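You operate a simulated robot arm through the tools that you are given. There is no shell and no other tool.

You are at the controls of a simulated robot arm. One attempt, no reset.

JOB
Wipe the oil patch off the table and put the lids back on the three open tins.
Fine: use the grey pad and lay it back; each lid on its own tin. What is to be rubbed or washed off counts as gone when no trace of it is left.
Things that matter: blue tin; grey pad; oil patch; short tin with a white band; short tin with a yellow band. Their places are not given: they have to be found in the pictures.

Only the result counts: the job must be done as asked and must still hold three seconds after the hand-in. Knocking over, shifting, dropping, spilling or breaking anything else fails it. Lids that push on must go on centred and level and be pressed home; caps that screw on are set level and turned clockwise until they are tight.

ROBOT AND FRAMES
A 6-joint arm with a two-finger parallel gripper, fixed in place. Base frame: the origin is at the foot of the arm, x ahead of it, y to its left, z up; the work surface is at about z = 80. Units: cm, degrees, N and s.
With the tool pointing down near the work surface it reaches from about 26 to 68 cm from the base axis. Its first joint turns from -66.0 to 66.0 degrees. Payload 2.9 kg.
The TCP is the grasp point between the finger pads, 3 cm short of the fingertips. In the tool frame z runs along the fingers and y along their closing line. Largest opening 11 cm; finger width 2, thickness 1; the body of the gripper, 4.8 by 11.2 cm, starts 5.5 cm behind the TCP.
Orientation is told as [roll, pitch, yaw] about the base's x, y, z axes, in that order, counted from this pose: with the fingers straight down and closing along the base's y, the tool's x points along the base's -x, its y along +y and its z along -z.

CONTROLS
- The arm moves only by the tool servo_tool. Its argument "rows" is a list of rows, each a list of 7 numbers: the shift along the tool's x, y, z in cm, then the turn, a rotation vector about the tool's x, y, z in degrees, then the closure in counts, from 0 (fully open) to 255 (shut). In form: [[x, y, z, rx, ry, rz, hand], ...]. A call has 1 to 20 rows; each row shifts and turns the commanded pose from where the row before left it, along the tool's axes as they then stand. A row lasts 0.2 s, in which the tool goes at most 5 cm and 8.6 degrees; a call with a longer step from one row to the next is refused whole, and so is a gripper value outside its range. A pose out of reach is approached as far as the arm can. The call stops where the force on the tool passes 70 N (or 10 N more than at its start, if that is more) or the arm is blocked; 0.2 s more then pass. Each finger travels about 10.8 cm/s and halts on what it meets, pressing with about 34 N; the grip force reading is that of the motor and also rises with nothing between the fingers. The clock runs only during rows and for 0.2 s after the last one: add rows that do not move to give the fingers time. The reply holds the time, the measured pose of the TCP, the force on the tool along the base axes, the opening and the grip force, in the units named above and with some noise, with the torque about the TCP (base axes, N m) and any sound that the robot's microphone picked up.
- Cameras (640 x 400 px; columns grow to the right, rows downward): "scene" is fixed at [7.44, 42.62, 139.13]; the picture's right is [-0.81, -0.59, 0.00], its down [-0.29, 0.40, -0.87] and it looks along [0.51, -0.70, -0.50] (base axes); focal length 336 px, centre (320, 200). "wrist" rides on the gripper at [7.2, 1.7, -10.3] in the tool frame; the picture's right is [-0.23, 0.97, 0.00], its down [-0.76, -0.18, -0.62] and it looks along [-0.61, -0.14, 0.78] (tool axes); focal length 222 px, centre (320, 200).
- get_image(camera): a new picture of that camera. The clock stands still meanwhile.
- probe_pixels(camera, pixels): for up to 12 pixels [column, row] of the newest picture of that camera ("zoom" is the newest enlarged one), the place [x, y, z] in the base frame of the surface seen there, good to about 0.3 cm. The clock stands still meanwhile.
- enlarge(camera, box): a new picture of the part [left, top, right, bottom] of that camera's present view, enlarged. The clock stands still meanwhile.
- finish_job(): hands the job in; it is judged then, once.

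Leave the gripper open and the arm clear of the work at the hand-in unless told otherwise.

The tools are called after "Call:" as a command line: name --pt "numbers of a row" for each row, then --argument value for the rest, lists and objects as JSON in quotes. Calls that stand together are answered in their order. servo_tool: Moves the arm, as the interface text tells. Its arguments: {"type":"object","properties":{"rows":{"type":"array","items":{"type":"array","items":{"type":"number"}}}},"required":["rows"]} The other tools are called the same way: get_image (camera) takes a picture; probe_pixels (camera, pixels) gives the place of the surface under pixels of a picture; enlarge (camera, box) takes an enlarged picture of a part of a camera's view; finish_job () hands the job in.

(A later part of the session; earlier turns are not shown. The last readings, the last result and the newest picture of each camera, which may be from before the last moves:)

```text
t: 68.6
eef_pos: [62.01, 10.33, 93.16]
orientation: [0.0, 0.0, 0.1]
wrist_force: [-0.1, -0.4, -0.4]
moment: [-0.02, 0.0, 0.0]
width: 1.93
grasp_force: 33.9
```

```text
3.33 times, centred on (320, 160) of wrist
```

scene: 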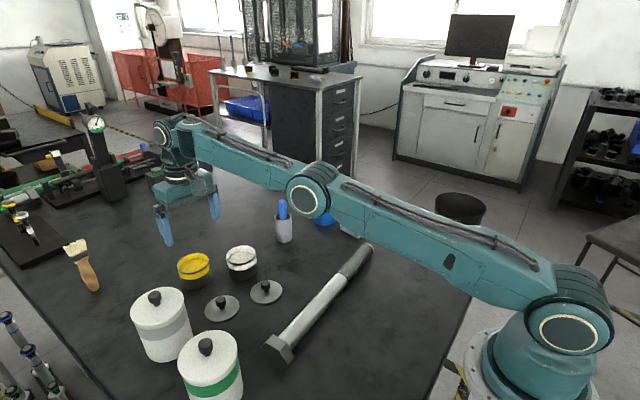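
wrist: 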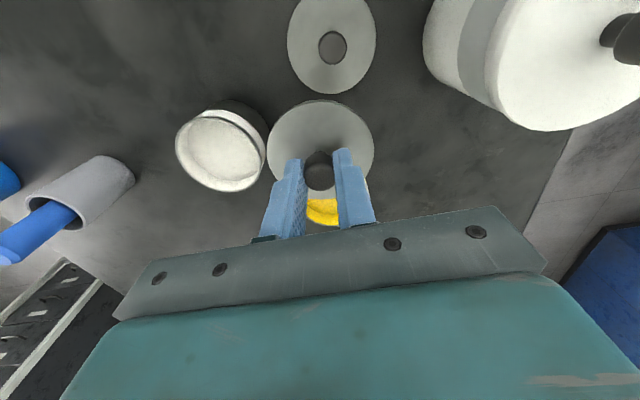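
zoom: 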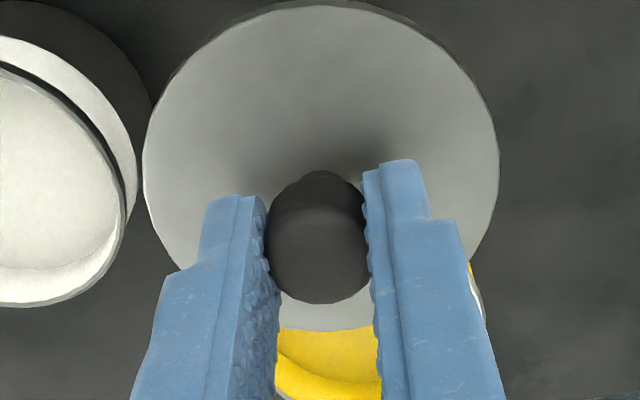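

The white rim fits radius ≈3.69 with its centre at (0, −9.19) from the hand, and the lid offset is small. I'll slide by (−0.10, −9.2), lower 2.4 and check both views.

Call:
servo_tool --pt "0.1 -3.07 0 0 0 0 255" --pt "0 -3.07 0 0 0 0 255" --pt "0 -3.06 0 0 0 0 255" --pt "0 0 1.2 0 0 0 255" --pt "0 0 1.2 0 0 0 255" --pt "0 0 0 0 0 0 255" --pt "0 0 0 0 0 0 255"

Call:
enlarge --camera "scene" --box '[221, 240, 261, 270]'

Call:
enlarge --camera "wrist" --box '[256, 70, 384, 150]'

```text
t: 70.2
eef_pos: [61.74, 1.1, 90.64]
orientation: [0.0, 0.0, 0.1]
wrist_force: [-0.4, -0.2, 0.1]
moment: [-0.01, 0.02, -0.03]
width: 1.9
grasp_force: 33.6
```

```text
13.33 times, centred on (241, 255) of scene
```

zoom: 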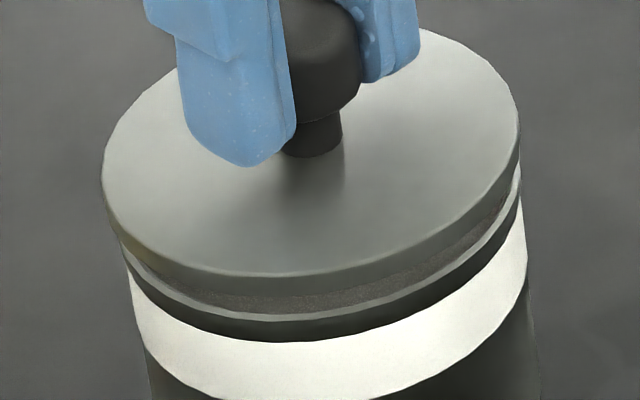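

```text
5.00 times, centred on (320, 110) of wrist
```

zoom: 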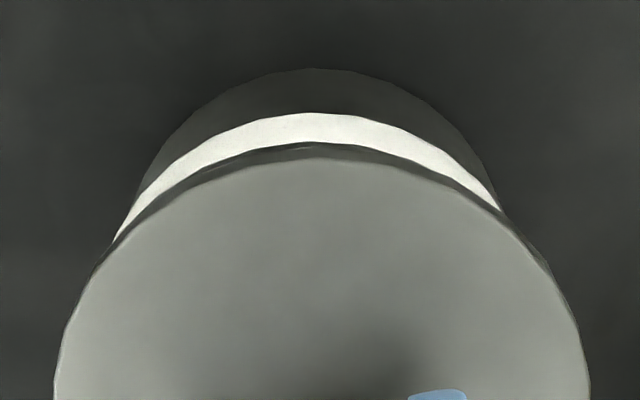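

Sideways it is aligned in the scene view. In the wrist view the tin sits slightly further (+x) and to −y. I'll shift by (+0.10, −0.15), lower 0.3 and recheck.

Call:
servo_tool --pt "-0.1 -0.15 0 0 0 0 255" --pt "0 0 0.3 0 0 0 255" --pt "0 0 0 0 0 0 255" --pt "0 0 0 0 0 0 255"

Call:
enlarge --camera "scene" --box '[221, 240, 261, 270]'

Call:
enlarge --camera "wrist" --box '[256, 70, 384, 150]'

```text
t: 71.2
eef_pos: [61.99, 0.9, 90.27]
orientation: [-0.1, 0.0, 0.0]
wrist_force: [0.0, 0.3, -0.7]
moment: [0.01, 0.0, 0.01]
width: 1.95
grasp_force: 34.2
```

```text
13.33 times, centred on (241, 255) of scene
```

zoom: 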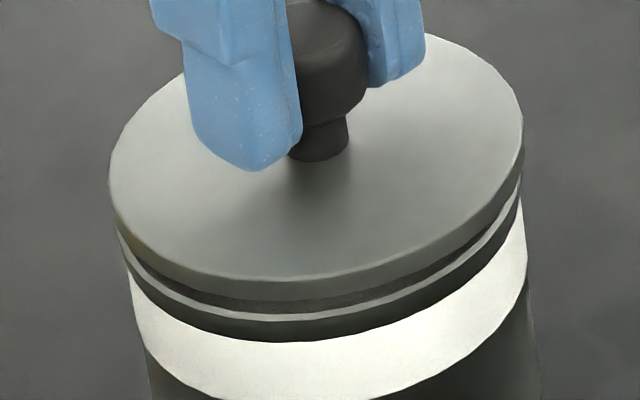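

```text
5.00 times, centred on (320, 110) of wrist
```

zoom: 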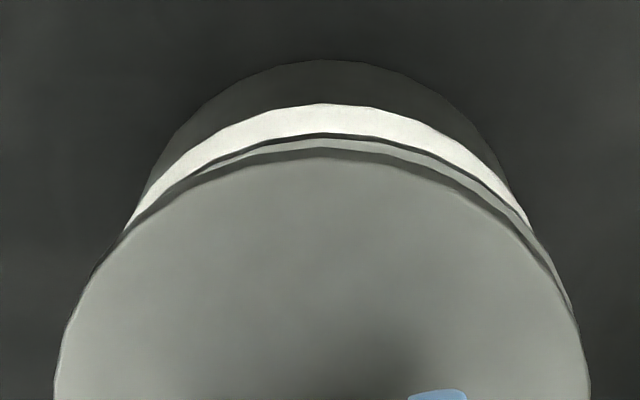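

Nearly perfect now: the scene view is centred, and the wrist view suggests only about 0.08 cm more along (−x, +y). I'll nudge (−0.04, +0.06) and lower to contact.

Call:
servo_tool --pt "0.04 0.06 0 0 0 0 255" --pt "0 0 0.2 0 0 0 255" --pt "0 0 0.1 0 0 0 255" --pt "0 0 0 0 0 0 255"

Call:
enlarge --camera "scene" --box '[221, 240, 261, 270]'

Call:
enlarge --camera "wrist" --box '[256, 70, 384, 150]'

```text
t: 72.2
eef_pos: [61.98, 0.9, 90.06]
orientation: [0.0, -0.1, 0.0]
wrist_force: [0.2, 0.3, 0.2]
moment: [0.02, -0.01, -0.01]
width: 1.93
grasp_force: 34.0
```

```text
13.33 times, centred on (241, 255) of scene
```

zoom: 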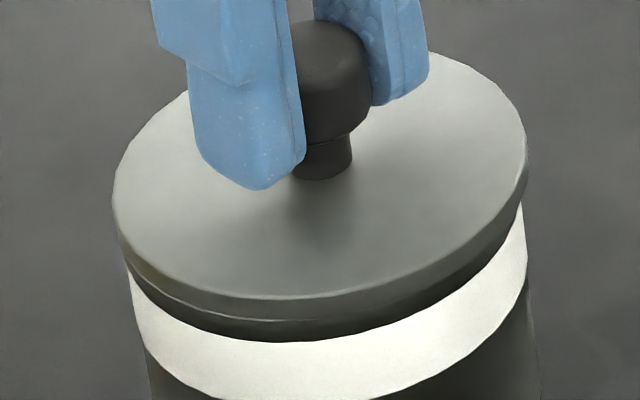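

```text
5.00 times, centred on (320, 110) of wrist
```

zoom: 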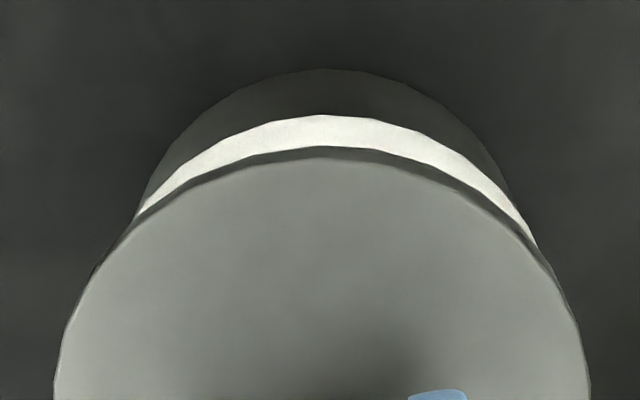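

Scene view: lid and rim centres agree within 0.02 cm; the wrist view is within ~0.1. I'll nudge +0.05 in y, then press down in small steps as with the blue tin.

Call:
servo_tool --pt "0 0.05 0 0 0 0 255" --pt "0 0 0.1 0 0 0 255" --pt "0 0 0.1 0 0 0 255" --pt "0 0 0 0 0 0 255"

Call:
enlarge --camera "scene" --box '[221, 240, 261, 270]'

Call:
enlarge --camera "wrist" --box '[256, 70, 384, 150]'

```text
t: 73.2
eef_pos: [61.92, 0.89, 89.98]
orientation: [0.0, -0.1, 0.0]
wrist_force: [-10.4, 1.9, 24.8]
moment: [0.03, 0.42, 0.03]
width: 1.91
grasp_force: 34.2
heard: snap
```

```text
13.33 times, centred on (241, 255) of scene
```

zoom: 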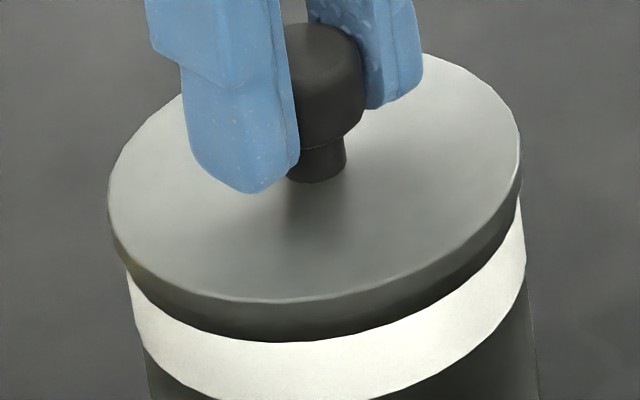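

```text
5.00 times, centred on (320, 110) of wrist
```

zoom: 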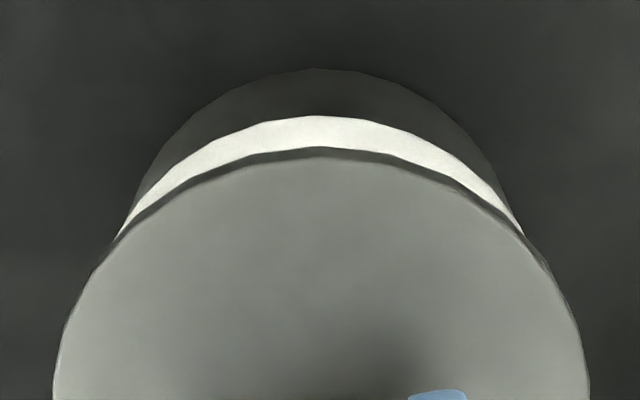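

A "snap" was heard at 24.8 N and the lid is now symmetric over the tin. I'll relieve the load, open the fingers and rise.

Call:
servo_tool --pt "0.1 0 -0.15 0 0 0 255" --pt "0 0 0 0 0 0 200" --pt "0 0 0 0 0 0 150" --pt "0 0 0 0 0 0 116" --pt "0 0 -2 0 0 0 116" --pt "0 0 -4 0 0 0 116" --pt "0 0 0 0 0 0 116"

Call:
enlarge --camera "scene" --box '[211, 230, 271, 280]'

Call:
enlarge --camera "wrist" --box '[256, 80, 384, 200]'

```text
t: 74.8
eef_pos: [62.11, 0.84, 95.69]
orientation: [0.0, 0.0, -0.1]
wrist_force: [-0.4, -1.4, 0.1]
moment: [0.0, 0.0, 0.02]
width: 6.0
grasp_force: 0.0
```

```text
8.00 times, centred on (241, 255) of scene
```

zoom: 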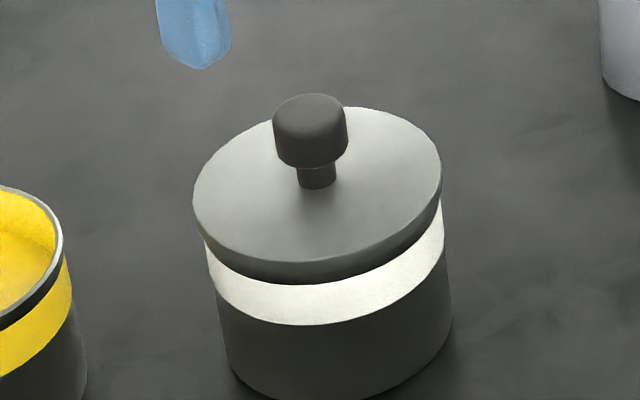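

```text
3.33 times, centred on (320, 140) of wrist
```

zoom: 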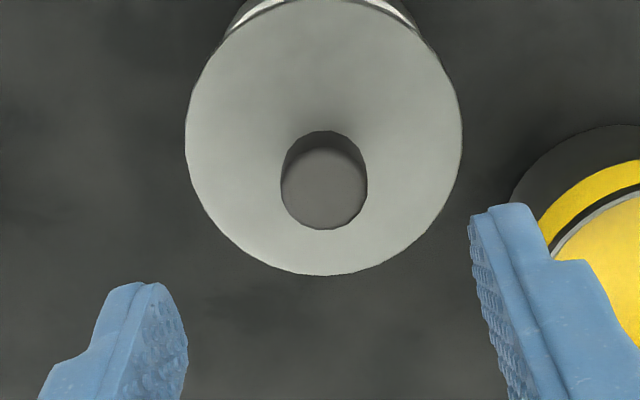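

Lid B is on the white tin. For the yellow tin (69.7 cm out) I'll grip lid C with the tool pitched −12° (fingers leaning outward), keeping the lid level. Moving above lid C now and tilting.

Call:
servo_tool --pt "0 0 -2 0 0 0 116" --pt "1.7 2.97 0 0 0 0 116" --pt "1.7 2.97 0 0 0 0 116" --pt "1.7 2.97 0 0 0 0 116" --pt "1.7 2.97 0 0 0 0 116" --pt "0 0 0 0 -4 0 116" --pt "0 0 0 0 -4 0 116" --pt "0 0 0 0 -4 0 116" --pt "0 0 0 0 0 0 116" --pt "0 0 0 0 0 0 116"

Call:
get_image --camera "wrist"

Call:
get_image --camera "scene"

```text
t: 77.0
eef_pos: [55.0, 12.91, 97.97]
orientation: [0.1, -11.9, 0.0]
wrist_force: [-0.2, 0.3, 0.7]
moment: [0.01, 0.0, 0.05]
width: 6.02
grasp_force: 0.1
```

```text
taken
```

wrist: 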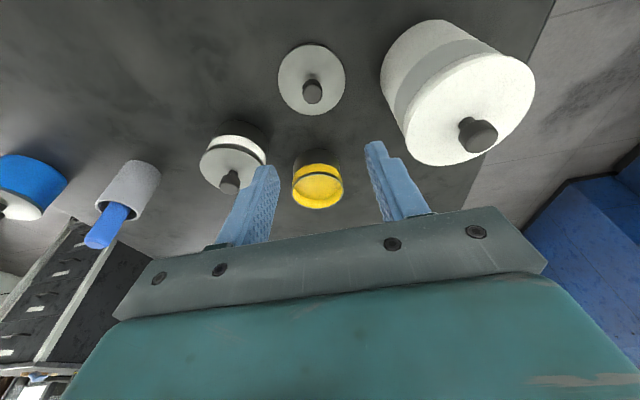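

```text
taken
```

scene: 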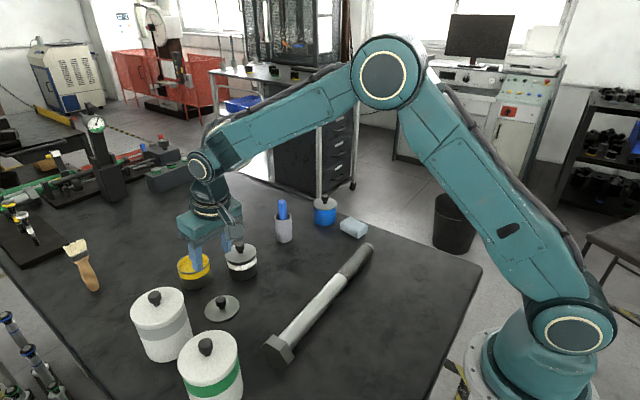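

The tilt is fine. I'll zoom on lid C at (312, 80) in the wrist view to locate it.

Call:
enlarge --camera "wrist" --box '[262, 30, 362, 130]'

Call:
probe_pixels --camera "zoom" --pixels '[[200, 200], [320, 80], [440, 200], [320, 320], [320, 245], [240, 120], [400, 120], [240, 290], [400, 280], [320, 120], [250, 200], [390, 200]]'

```text
4.00 times, centred on (312, 80) of wrist
```

zoom: 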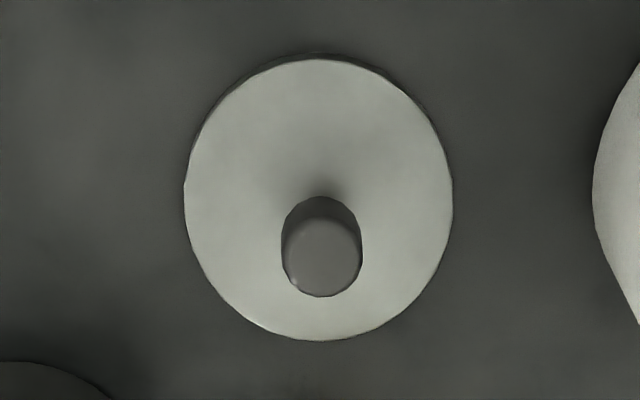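

```text
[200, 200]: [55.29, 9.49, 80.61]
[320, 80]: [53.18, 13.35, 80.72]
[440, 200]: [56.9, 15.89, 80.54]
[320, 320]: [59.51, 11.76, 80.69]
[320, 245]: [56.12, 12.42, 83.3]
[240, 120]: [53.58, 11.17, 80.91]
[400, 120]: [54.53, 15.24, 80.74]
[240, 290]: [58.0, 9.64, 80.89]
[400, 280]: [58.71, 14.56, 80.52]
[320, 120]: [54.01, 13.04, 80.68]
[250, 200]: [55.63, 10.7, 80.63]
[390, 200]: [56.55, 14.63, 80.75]
```

Lid C centre ≈ (56.44, 12.57). I'll move so the tilted tool axis meets the knob (TCP aim (56.05, 12.57)), go straight down to z≈88 and check.

Call:
servo_tool --pt "-1.027 -0.34 0.218 0 0 0 116" --pt "0.624 0 2.934 0 0 0 116" --pt "0.624 0 2.934 0 0 0 116" --pt "0.624 0 2.934 0 0 0 116" --pt "0.208 0 0.978 0 0 0 116" --pt "0 0 0 0 0 0 116" --pt "0 0 0 0 0 0 116"

Call:
get_image --camera "wrist"

Call:
enlarge --camera "scene" --box '[170, 240, 260, 330]'

Call:
enlarge --camera "wrist" --box '[256, 80, 384, 200]'

```text
t: 78.6
eef_pos: [56.18, 12.54, 88.01]
orientation: [0.0, -12.0, 0.0]
wrist_force: [-0.6, -0.5, 0.0]
moment: [-0.01, 0.01, -0.02]
width: 6.0
grasp_force: 0.1
```

```text
taken
```

wrist: 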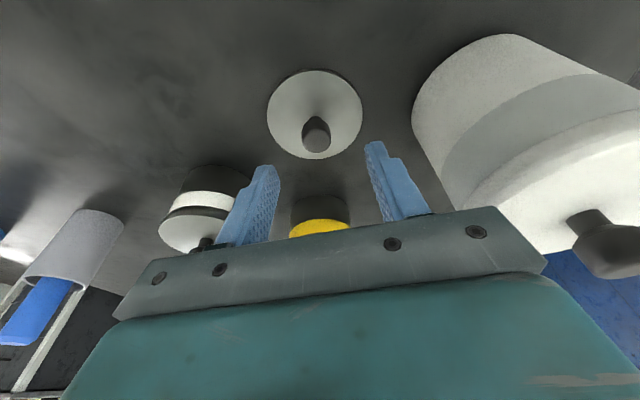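

```text
4.44 times, centred on (215, 285) of scene
```

zoom: 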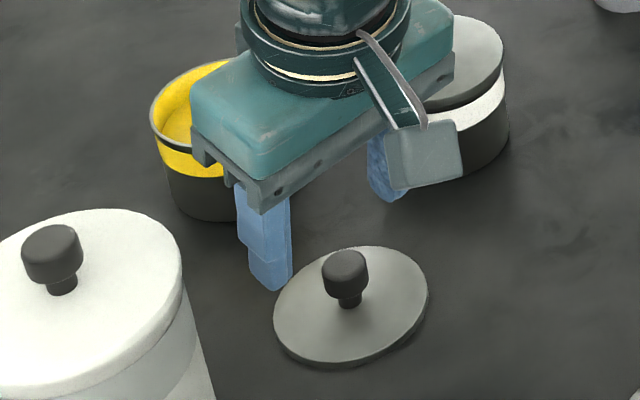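

```text
3.33 times, centred on (320, 140) of wrist
```

zoom: 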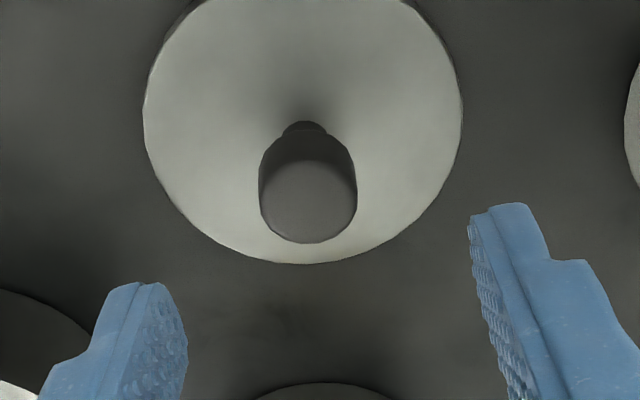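

The path looks clear. I'll check the canister's edge nearest the hand before going lower.

Call:
get_image --camera "scene"

Call:
probe_pixels --camera "scene" --pixels '[[182, 298], [184, 305], [186, 316], [178, 292], [170, 290], [187, 325], [160, 312], [140, 300]]'

```text
taken
```

scene: 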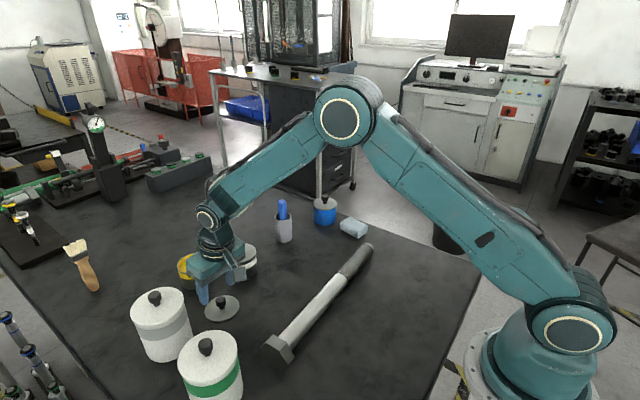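

```text
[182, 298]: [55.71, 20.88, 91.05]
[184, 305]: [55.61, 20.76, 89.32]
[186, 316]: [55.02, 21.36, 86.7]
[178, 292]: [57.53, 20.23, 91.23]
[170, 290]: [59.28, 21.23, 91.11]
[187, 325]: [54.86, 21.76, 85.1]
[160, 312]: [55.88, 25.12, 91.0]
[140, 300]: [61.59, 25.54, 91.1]
```

Lid C's centre is about (56.44, 12.46). I'll shift (−0.13, −0.08) and go straight down 3.65 to the grip height.

Call:
servo_tool --pt "0.127 -0.08 -0.027 0 0 0 116" --pt "0.416 0 1.956 0 0 0 116" --pt "0.25 0 1.174 0 0 0 116" --pt "0.093 0 0.44 0 0 0 116" --pt "0 0 0 0 0 0 116" --pt "0 0 0 0 0 0 116"

Call:
enlarge --camera "wrist" --box '[256, 100, 384, 220]'

Call:
enlarge --camera "scene" --box '[190, 270, 250, 330]'

```text
t: 80.0
eef_pos: [55.74, 12.25, 84.13]
orientation: [0.1, -12.0, -0.1]
wrist_force: [0.3, -0.2, -0.4]
moment: [0.02, -0.05, 0.0]
width: 6.02
grasp_force: 0.0
```

```text
3.33 times, centred on (320, 160) of wrist
```

zoom: 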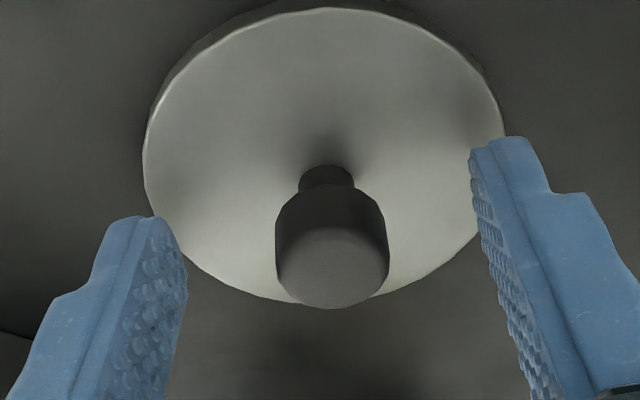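

```text
6.67 times, centred on (220, 300) of scene
```

zoom: 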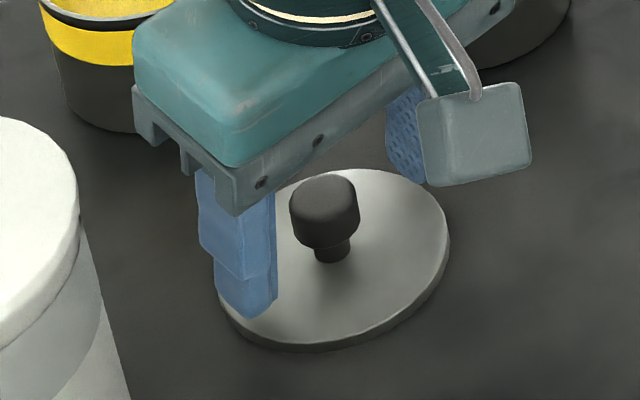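

The knob sits about 0.2 cm to +y and slightly forward of the finger centre. I'll correct by (+0.15, +0.18), then close.

Call:
servo_tool --pt "-0.147 0.19 0.031 0 0 0 116" --pt "0 0 0 0 0 0 116" --pt "0 0 0 0 0 0 160" --pt "0 0 0 0 0 0 185" --pt "0 0 0 0 0 0 255" --pt "0 0 0 0 0 0 255" --pt "0 0 0 0 0 0 255"

Call:
enlarge --camera "wrist" --box '[256, 100, 384, 220]'

Call:
enlarge --camera "scene" --box '[190, 270, 250, 330]'

```text
t: 81.6
eef_pos: [55.97, 12.6, 84.32]
orientation: [0.0, -12.0, 0.0]
wrist_force: [0.4, 0.0, 0.4]
moment: [0.02, -0.02, -0.01]
width: 1.93
grasp_force: 33.9
```

```text
3.33 times, centred on (320, 160) of wrist
```

zoom: 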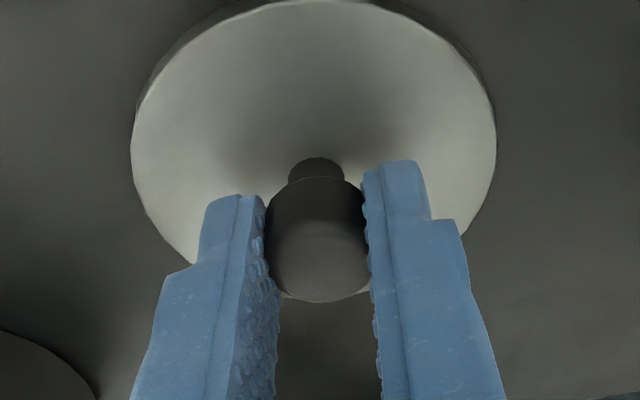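

```text
6.67 times, centred on (220, 300) of scene
```

zoom: 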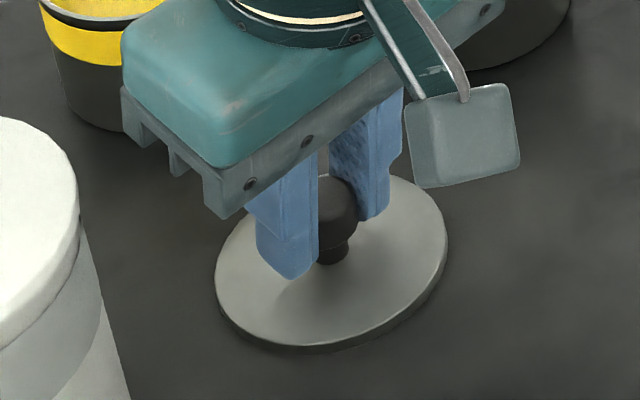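

Lid C is held (1.93 opening, 34 N). I'll lift it straight up 11 cm and carry it to about (68.6, 0.9), beside the yellow tin, to measure from there.

Call:
servo_tool --pt "-0.208 0 -0.978 0 0 0 255" --pt "-0.416 0 -1.956 0 0 0 255" --pt "-0.832 0 -3.912 0 0 0 255" --pt "-0.832 0 -3.912 0 0 0 255" --pt "-3.08 -2.925 0.655 0 0 0 255" --pt "-3.08 -2.925 0.655 0 0 0 255" --pt "-3.08 -2.925 0.655 0 0 0 255" --pt "-3.08 -2.925 0.655 0 0 0 255" --pt "0 0 0 0 0 0 255" --pt "0 0 0 0 0 0 255"

Call:
get_image --camera "wrist"

Call:
enlarge --camera "wrist" --box '[256, 100, 384, 220]'

Call:
get_image --camera "scene"

```text
t: 83.8
eef_pos: [68.73, 0.97, 95.2]
orientation: [0.1, -11.9, 0.0]
wrist_force: [0.9, -0.7, -0.3]
moment: [0.03, 0.04, 0.0]
width: 1.92
grasp_force: 34.5
```

```text
taken
```

wrist: 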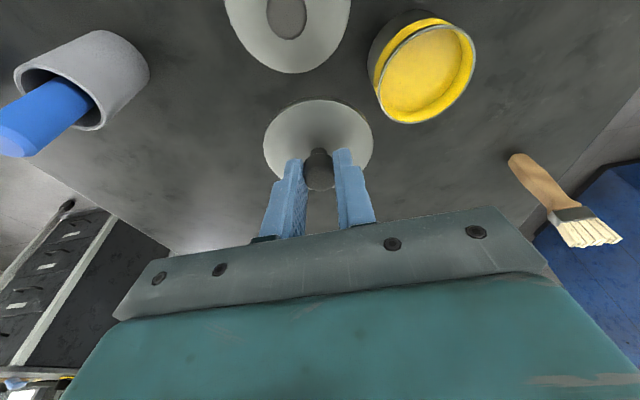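

```text
3.33 times, centred on (320, 160) of wrist
```

zoom: 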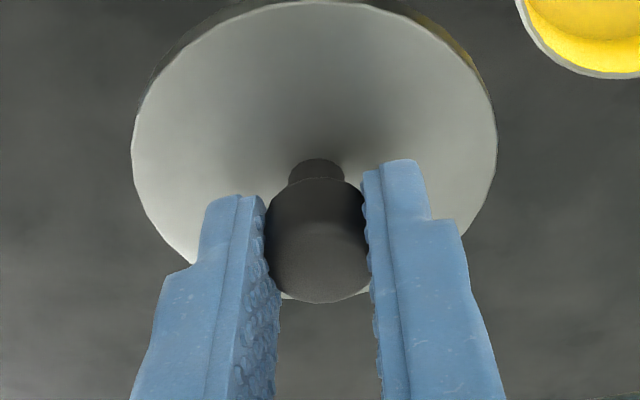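

```text
taken
```

scene: 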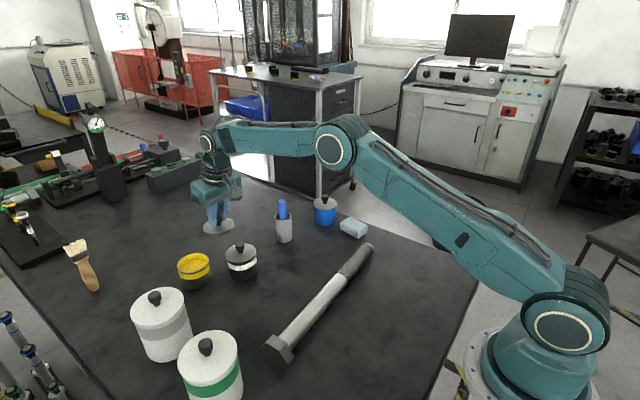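

Lid C is steady in the grip. I'll lower 2.2 cm and measure the yellow rim from here.

Call:
servo_tool --pt "0.229 0 1.076 0 0 0 255" --pt "0.229 0 1.076 0 0 0 255" --pt "0 0 0 0 0 0 255" --pt "0 0 0 0 0 0 255"

Call:
get_image --camera "wrist"

Call:
enlarge --camera "wrist" --box '[376, 40, 504, 140]'

```text
t: 84.8
eef_pos: [68.7, 1.04, 92.92]
orientation: [0.0, -12.0, -0.1]
wrist_force: [0.3, 0.6, -0.3]
moment: [-0.01, 0.0, -0.04]
width: 1.91
grasp_force: 33.8
```

```text
taken
```

wrist: 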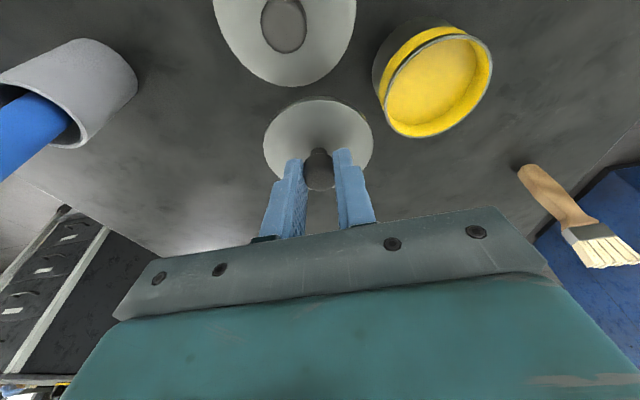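

```text
4.00 times, centred on (440, 90) of wrist
```

zoom: 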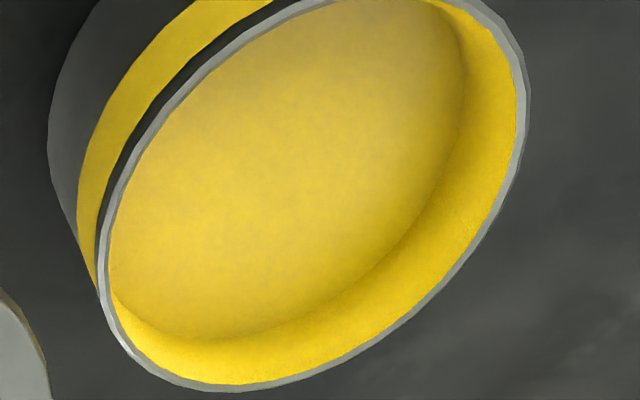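

The yellow rim fits radius 3.70, centred (0.40, 9.0) from the hand; the lid centre is at (0.45, 0). I'll slide by (−0.05, +9.0), lower 2.4 straight down and check both views.

Call:
servo_tool --pt "0.049 3.0 -0.01 0 0 0 255" --pt "0 3.0 0 0 0 0 255" --pt "0 3.0 0 0 0 0 255" --pt "0.25 0 1.174 0 0 0 255" --pt "0.25 0 1.174 0 0 0 255" --pt "0 0 0 0 0 0 255" --pt "0 0 0 0 0 0 255"

Call:
enlarge --camera "scene" --box '[173, 247, 213, 277]'

Call:
enlarge --camera "wrist" --box '[256, 70, 384, 150]'

```text
t: 86.4
eef_pos: [68.75, 10.01, 90.63]
orientation: [0.0, -12.0, 0.0]
wrist_force: [-0.3, -0.5, -0.2]
moment: [-0.01, -0.01, -0.03]
width: 1.93
grasp_force: 33.9
```

```text
13.33 times, centred on (193, 262) of scene
```

zoom: 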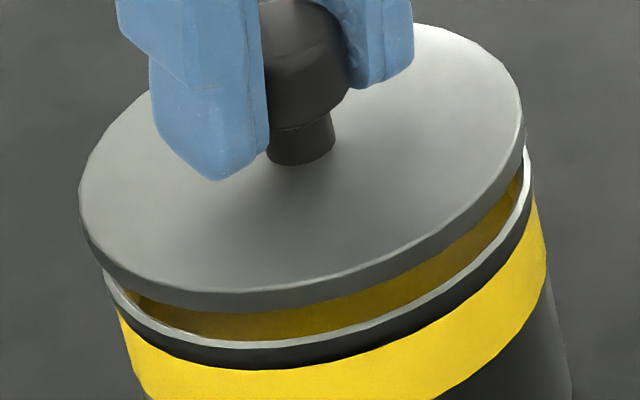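

```text
5.00 times, centred on (320, 110) of wrist
```

zoom: 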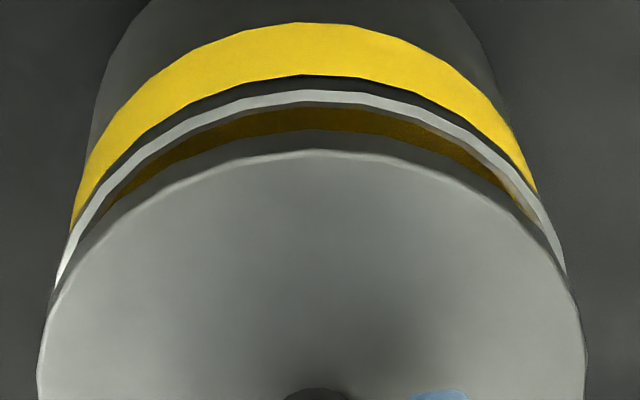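

It's reachable. Scene and wrist both say the lid is about 0.1 cm too far +x. I'll correct (−0.12, +0.03), lower 0.4 and recheck.

Call:
servo_tool --pt "0.117 0.03 -0.025 0 0 0 255" --pt "0.083 0 0.391 0 0 0 255" --pt "0 0 0 0 0 0 255" --pt "0 0 0 0 0 0 255"

Call:
enlarge --camera "scene" --box '[173, 247, 213, 277]'

Call:
enlarge --camera "wrist" --box '[256, 70, 384, 150]'

```text
t: 87.4
eef_pos: [68.46, 9.94, 90.07]
orientation: [0.1, -12.0, 0.0]
wrist_force: [-0.3, -0.4, 0.1]
moment: [-0.02, 0.01, 0.03]
width: 1.92
grasp_force: 33.9
```

```text
13.33 times, centred on (193, 262) of scene
```

zoom: 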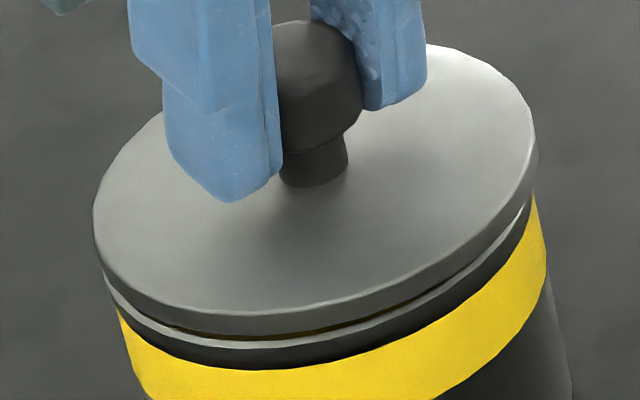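

```text
5.00 times, centred on (320, 110) of wrist
```

zoom: 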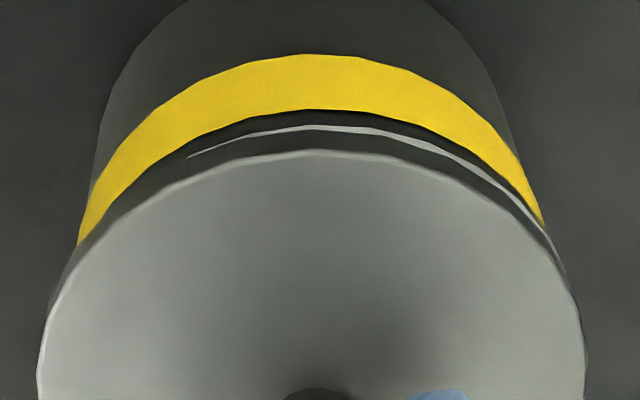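

Now it's about 0.08 cm to the right and −y. I'll nudge (+0.03, +0.09), lower 0.15 and look once more.

Call:
servo_tool --pt "-0.029 0.09 0.006 0 0 0 255" --pt "0.031 0 0.147 0 0 0 255" --pt "0 0 0 0 0 0 255" --pt "0 0 0 0 0 0 255"

Call:
enlarge --camera "scene" --box '[173, 247, 213, 277]'

Call:
enlarge --camera "wrist" --box '[256, 70, 384, 150]'

```text
t: 88.4
eef_pos: [68.51, 10.03, 89.91]
orientation: [0.0, -12.0, 0.0]
wrist_force: [0.5, -0.1, -0.4]
moment: [-0.03, -0.01, 0.02]
width: 1.92
grasp_force: 33.7
```

```text
13.33 times, centred on (193, 262) of scene
```

zoom: 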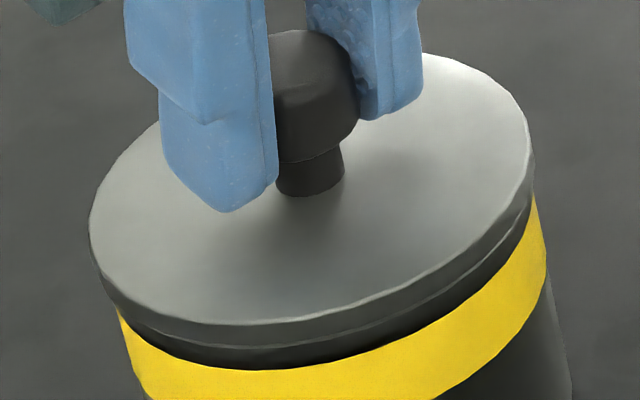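

```text
5.00 times, centred on (320, 110) of wrist
```

zoom: 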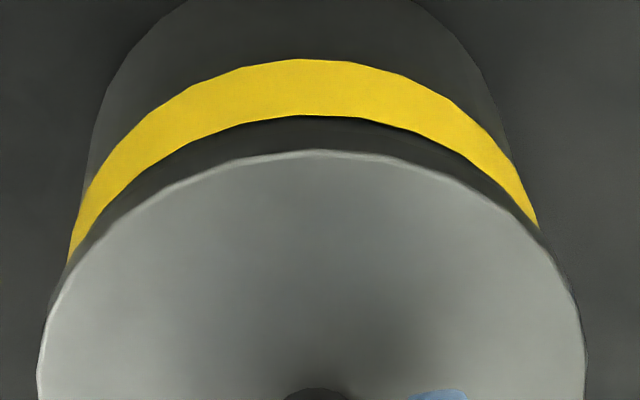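

Centred in both views (310.5 against an expected 312 in the scene). I'll press straight down in 0.1 cm steps.

Call:
servo_tool --pt "0.021 0 0.098 0 0 0 255" --pt "0.03 0 0.098 0 0 0 255" --pt "0.03 0 0.098 0 0 0 255" --pt "0 0 0 0 0 0 255"

Call:
enlarge --camera "scene" --box '[173, 247, 213, 277]'

```text
t: 89.4
eef_pos: [68.63, 9.95, 89.77]
orientation: [0.1, -12.2, -0.1]
wrist_force: [1.7, -1.0, 6.1]
moment: [0.02, 0.01, -0.02]
width: 1.95
grasp_force: 33.7
```

```text
13.33 times, centred on (193, 262) of scene
```

zoom: 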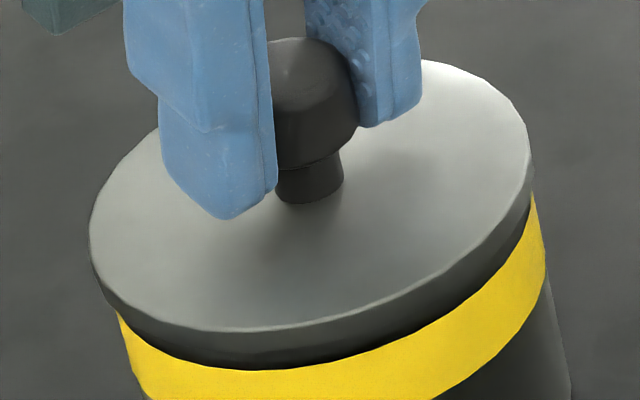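

Light contact at 6 N. I'll continue pressing.

Call:
servo_tool --pt "0.03 0 0.098 0 0 0 255" --pt "0.03 0 0.098 0 0 0 255" --pt "0 0 0 0 0 0 255"

Call:
enlarge --camera "scene" --box '[173, 247, 213, 277]'

```text
t: 90.2
eef_pos: [68.63, 10.06, 89.96]
orientation: [0.2, -12.2, 0.0]
wrist_force: [-8.2, -4.4, 24.0]
moment: [-0.03, 0.19, -0.03]
width: 1.93
grasp_force: 34.0
```

```text
13.33 times, centred on (193, 262) of scene
```

zoom: 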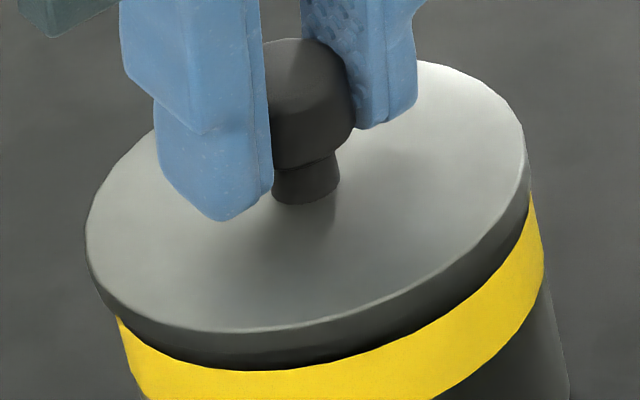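

24 N, no snap yet, with −8 N in x. I'll ease back in x and press a bit more.

Call:
servo_tool --pt "0.08 0.03 0 0 0 0 255" --pt "0.03 0 0.098 0 0 0 255" --pt "0.03 0 0.098 0 0 0 255" --pt "0 0 0 0 0 0 255"

Call:
enlarge --camera "scene" --box '[173, 247, 213, 277]'

```text
t: 91.2
eef_pos: [68.71, 10.07, 89.79]
orientation: [0.2, -12.6, 0.0]
wrist_force: [-1.6, -4.7, 28.9]
moment: [-0.06, -0.09, -0.04]
width: 1.93
grasp_force: 33.9
```

```text
13.33 times, centred on (193, 262) of scene
```

zoom: 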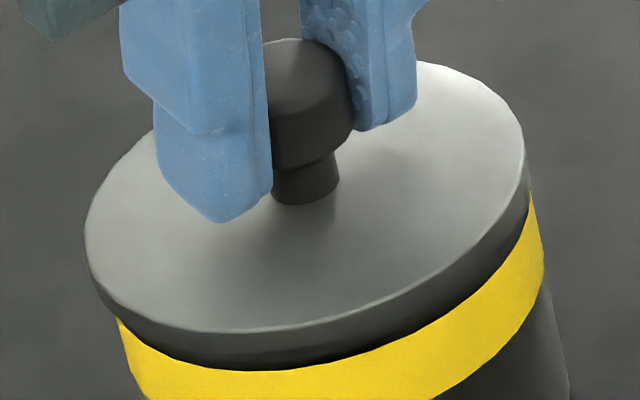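

29 N and still no snap. I'll check the wrist view for centring before deciding.

Call:
enlarge --camera "wrist" --box '[256, 70, 384, 150]'

Call:
enlarge --camera "scene" --box '[166, 235, 226, 300]'

```text
5.00 times, centred on (320, 110) of wrist
```

zoom: 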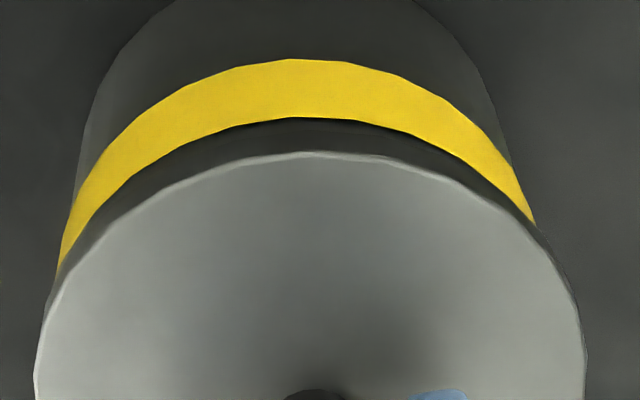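

```text
6.15 times, centred on (196, 268) of scene
```

zoom: 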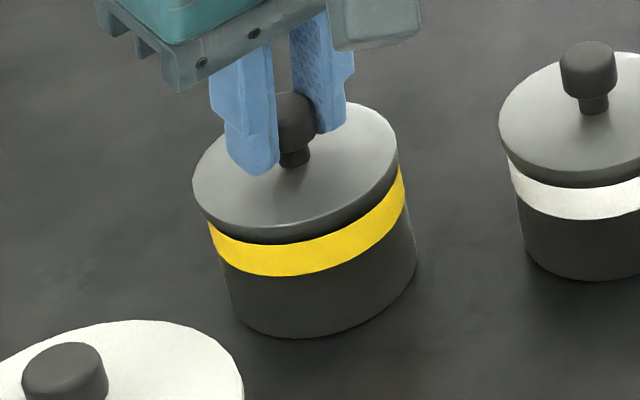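

Under load the lid drifted slightly to +y (reaction −4.7 N in y). I'll ease −0.1 in y, which also relieves that force, and add a little more press.

Call:
servo_tool --pt "0.02 -0.06 0 0 0 0 255" --pt "0.02 -0.04 0.05 0 0 0 255" --pt "0.02 0 0.098 0 0 0 255" --pt "0 0 0 0 0 0 255"

Call:
enlarge --camera "wrist" --box '[256, 70, 384, 150]'

Call:
enlarge --camera "scene" --box '[173, 247, 213, 277]'

```text
t: 92.2
eef_pos: [68.58, 10.0, 89.69]
orientation: [0.2, -12.6, 0.0]
wrist_force: [4.6, 1.5, 28.9]
moment: [0.04, -0.16, 0.01]
width: 1.93
grasp_force: 34.0
```

```text
5.00 times, centred on (320, 110) of wrist
```

zoom: 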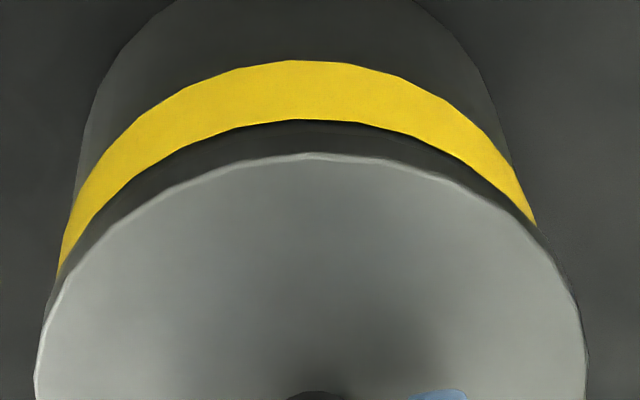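

```text
13.33 times, centred on (193, 262) of scene
```

zoom: 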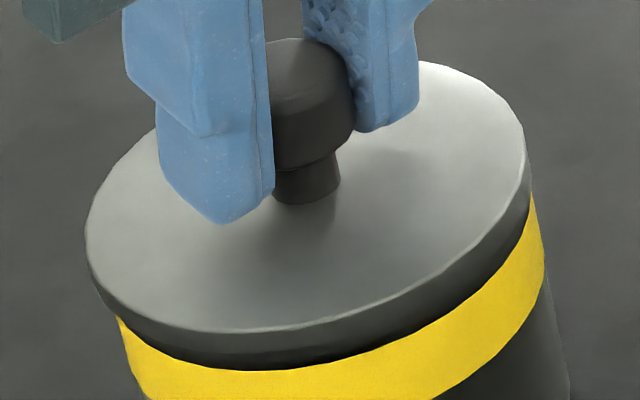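

The force stays at ~29 N because the fingers slide on the knob. I'll slide down a little further so the fingertips bear on the lid plate itself and can press harder.

Call:
servo_tool --pt "0.01 0 0.098 0 0 0 255" --pt "0.01 0 0.098 0 0 0 255" --pt "0.01 0 0.098 0 0 0 255" --pt "0 0 0 0 0 0 255"

Call:
enlarge --camera "scene" --box '[173, 247, 213, 277]'

```text
t: 93.2
eef_pos: [68.57, 10.08, 89.58]
orientation: [0.1, -12.6, -0.1]
wrist_force: [-2.7, 1.4, 35.5]
moment: [0.07, -0.17, 0.02]
width: 1.95
grasp_force: 34.2
```

```text
13.33 times, centred on (193, 262) of scene
```

zoom: 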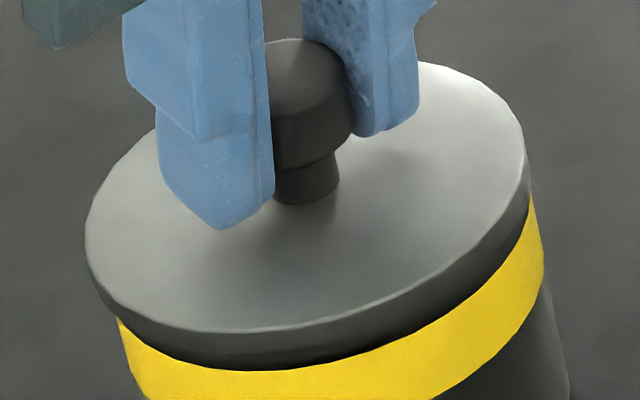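

35.5 N. I'll continue another 0.3 cm.

Call:
servo_tool --pt "0.01 0 0.098 0 0 0 255" --pt "0.01 0 0.098 0 0 0 255" --pt "0.01 0 0.098 0 0 0 255" --pt "0 0 0 0 0 0 255"

Call:
enlarge --camera "scene" --box '[173, 247, 213, 277]'

Call:
enlarge --camera "wrist" --box '[256, 70, 384, 150]'

```text
t: 94.2
eef_pos: [68.76, 9.92, 89.25]
orientation: [0.1, -12.7, -0.2]
wrist_force: [-7.9, 0.3, 38.5]
moment: [0.0, 0.03, 0.02]
width: 1.93
grasp_force: 34.1
```

```text
13.33 times, centred on (193, 262) of scene
```

zoom: 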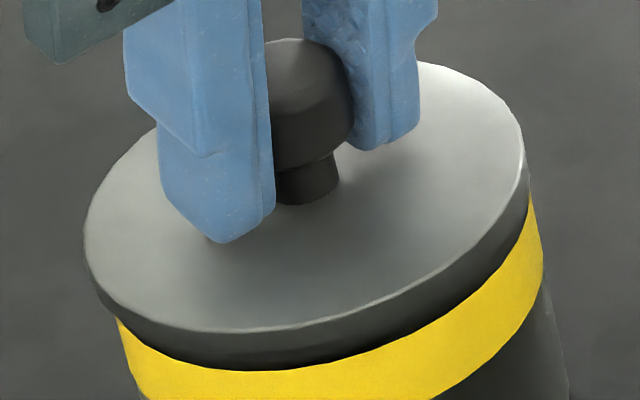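

```text
5.00 times, centred on (320, 110) of wrist
```

zoom: 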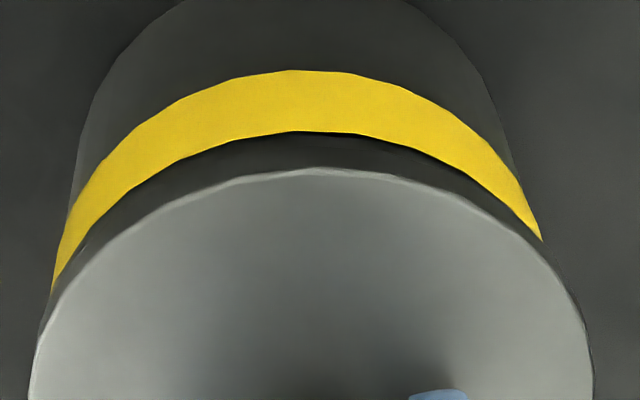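

38.5 N without a snap; the lid seems ~0.1 cm off in +y. I'll relieve the load, open, rise and look at how it sits.

Call:
servo_tool --pt "-0.05 -0.05 -0.2 0 0 0 255" --pt "-0.04 0 -0.15 0 0 0 255" --pt "0 0 0 0 0 0 200" --pt "0 0 0 0 0 0 150" --pt "0 0 0 0 0 0 116" --pt "-0.416 0 -1.956 0 0 0 116" --pt "-0.624 0 -2.934 0 0 0 116" --pt "0 0 0 0 0 0 116"

Call:
enlarge --camera "scene" --box '[173, 240, 221, 285]'

Call:
enlarge --camera "wrist" --box '[256, 50, 384, 170]'

```text
t: 96.0
eef_pos: [68.51, 10.1, 93.84]
orientation: [0.0, -11.9, -0.2]
wrist_force: [-0.8, 0.7, -0.3]
moment: [-0.01, -0.01, 0.01]
width: 6.01
grasp_force: 0.0
```

```text
8.89 times, centred on (197, 262) of scene
```

zoom: 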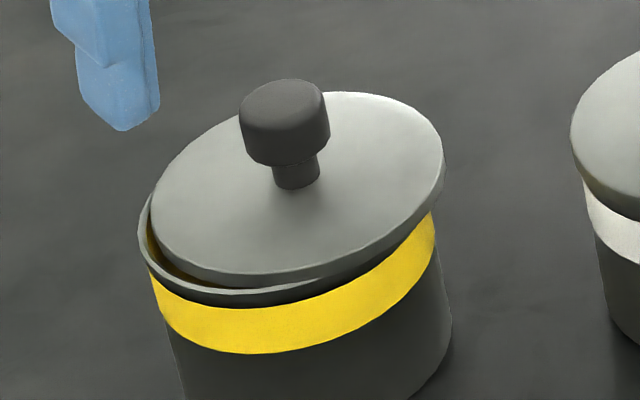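

```text
3.33 times, centred on (320, 110) of wrist
```

zoom: 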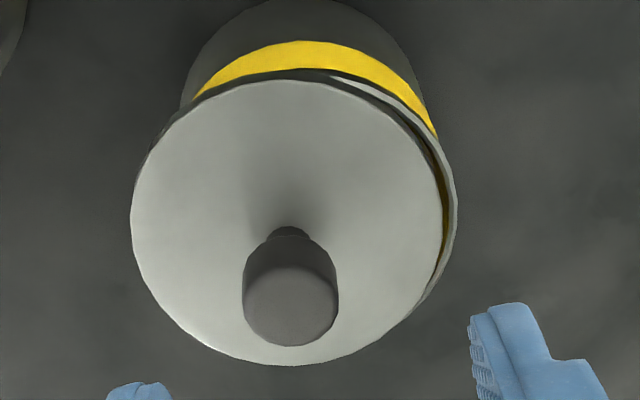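

The lid slid about 0.5 cm toward −y on release and rests off-centre on the rim; the tin itself hasn't moved. I'll regrip the knob: shift (+0.04, −0.51) and go straight down 4.15.

Call:
servo_tool --pt "-0.039 -0.51 0.008 0 0 0.2 116" --pt "0.416 0 1.956 0 0 0 116" --pt "0.25 0 1.174 0 0 0 116" --pt "0.125 0 0.587 0 0 0 116" --pt "0.07 0 0.34 0 0 0 116" --pt "0 0 0 0 0 0 116" --pt "0 0 0 0 0 0 116"

Call:
enlarge --camera "wrist" --box '[256, 90, 384, 210]'

Call:
enlarge --camera "scene" --box '[173, 240, 221, 285]'

```text
t: 97.6
eef_pos: [68.52, 9.56, 89.76]
orientation: [0.1, -12.1, -0.3]
wrist_force: [-0.6, 0.3, 0.5]
moment: [-0.01, 0.0, 0.0]
width: 6.0
grasp_force: 0.1
```

```text
3.33 times, centred on (320, 150) of wrist
```

zoom: 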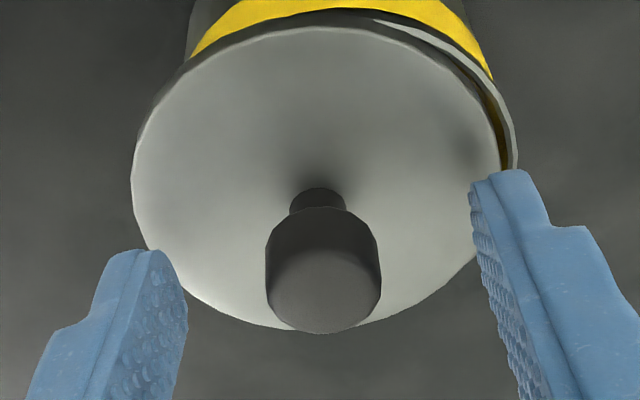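

```text
8.89 times, centred on (197, 262) of scene
```

zoom: 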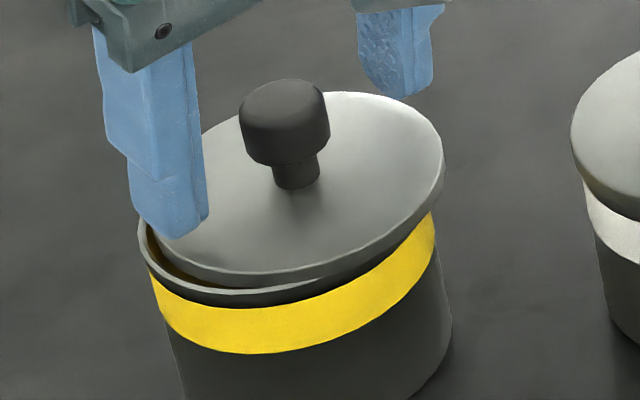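

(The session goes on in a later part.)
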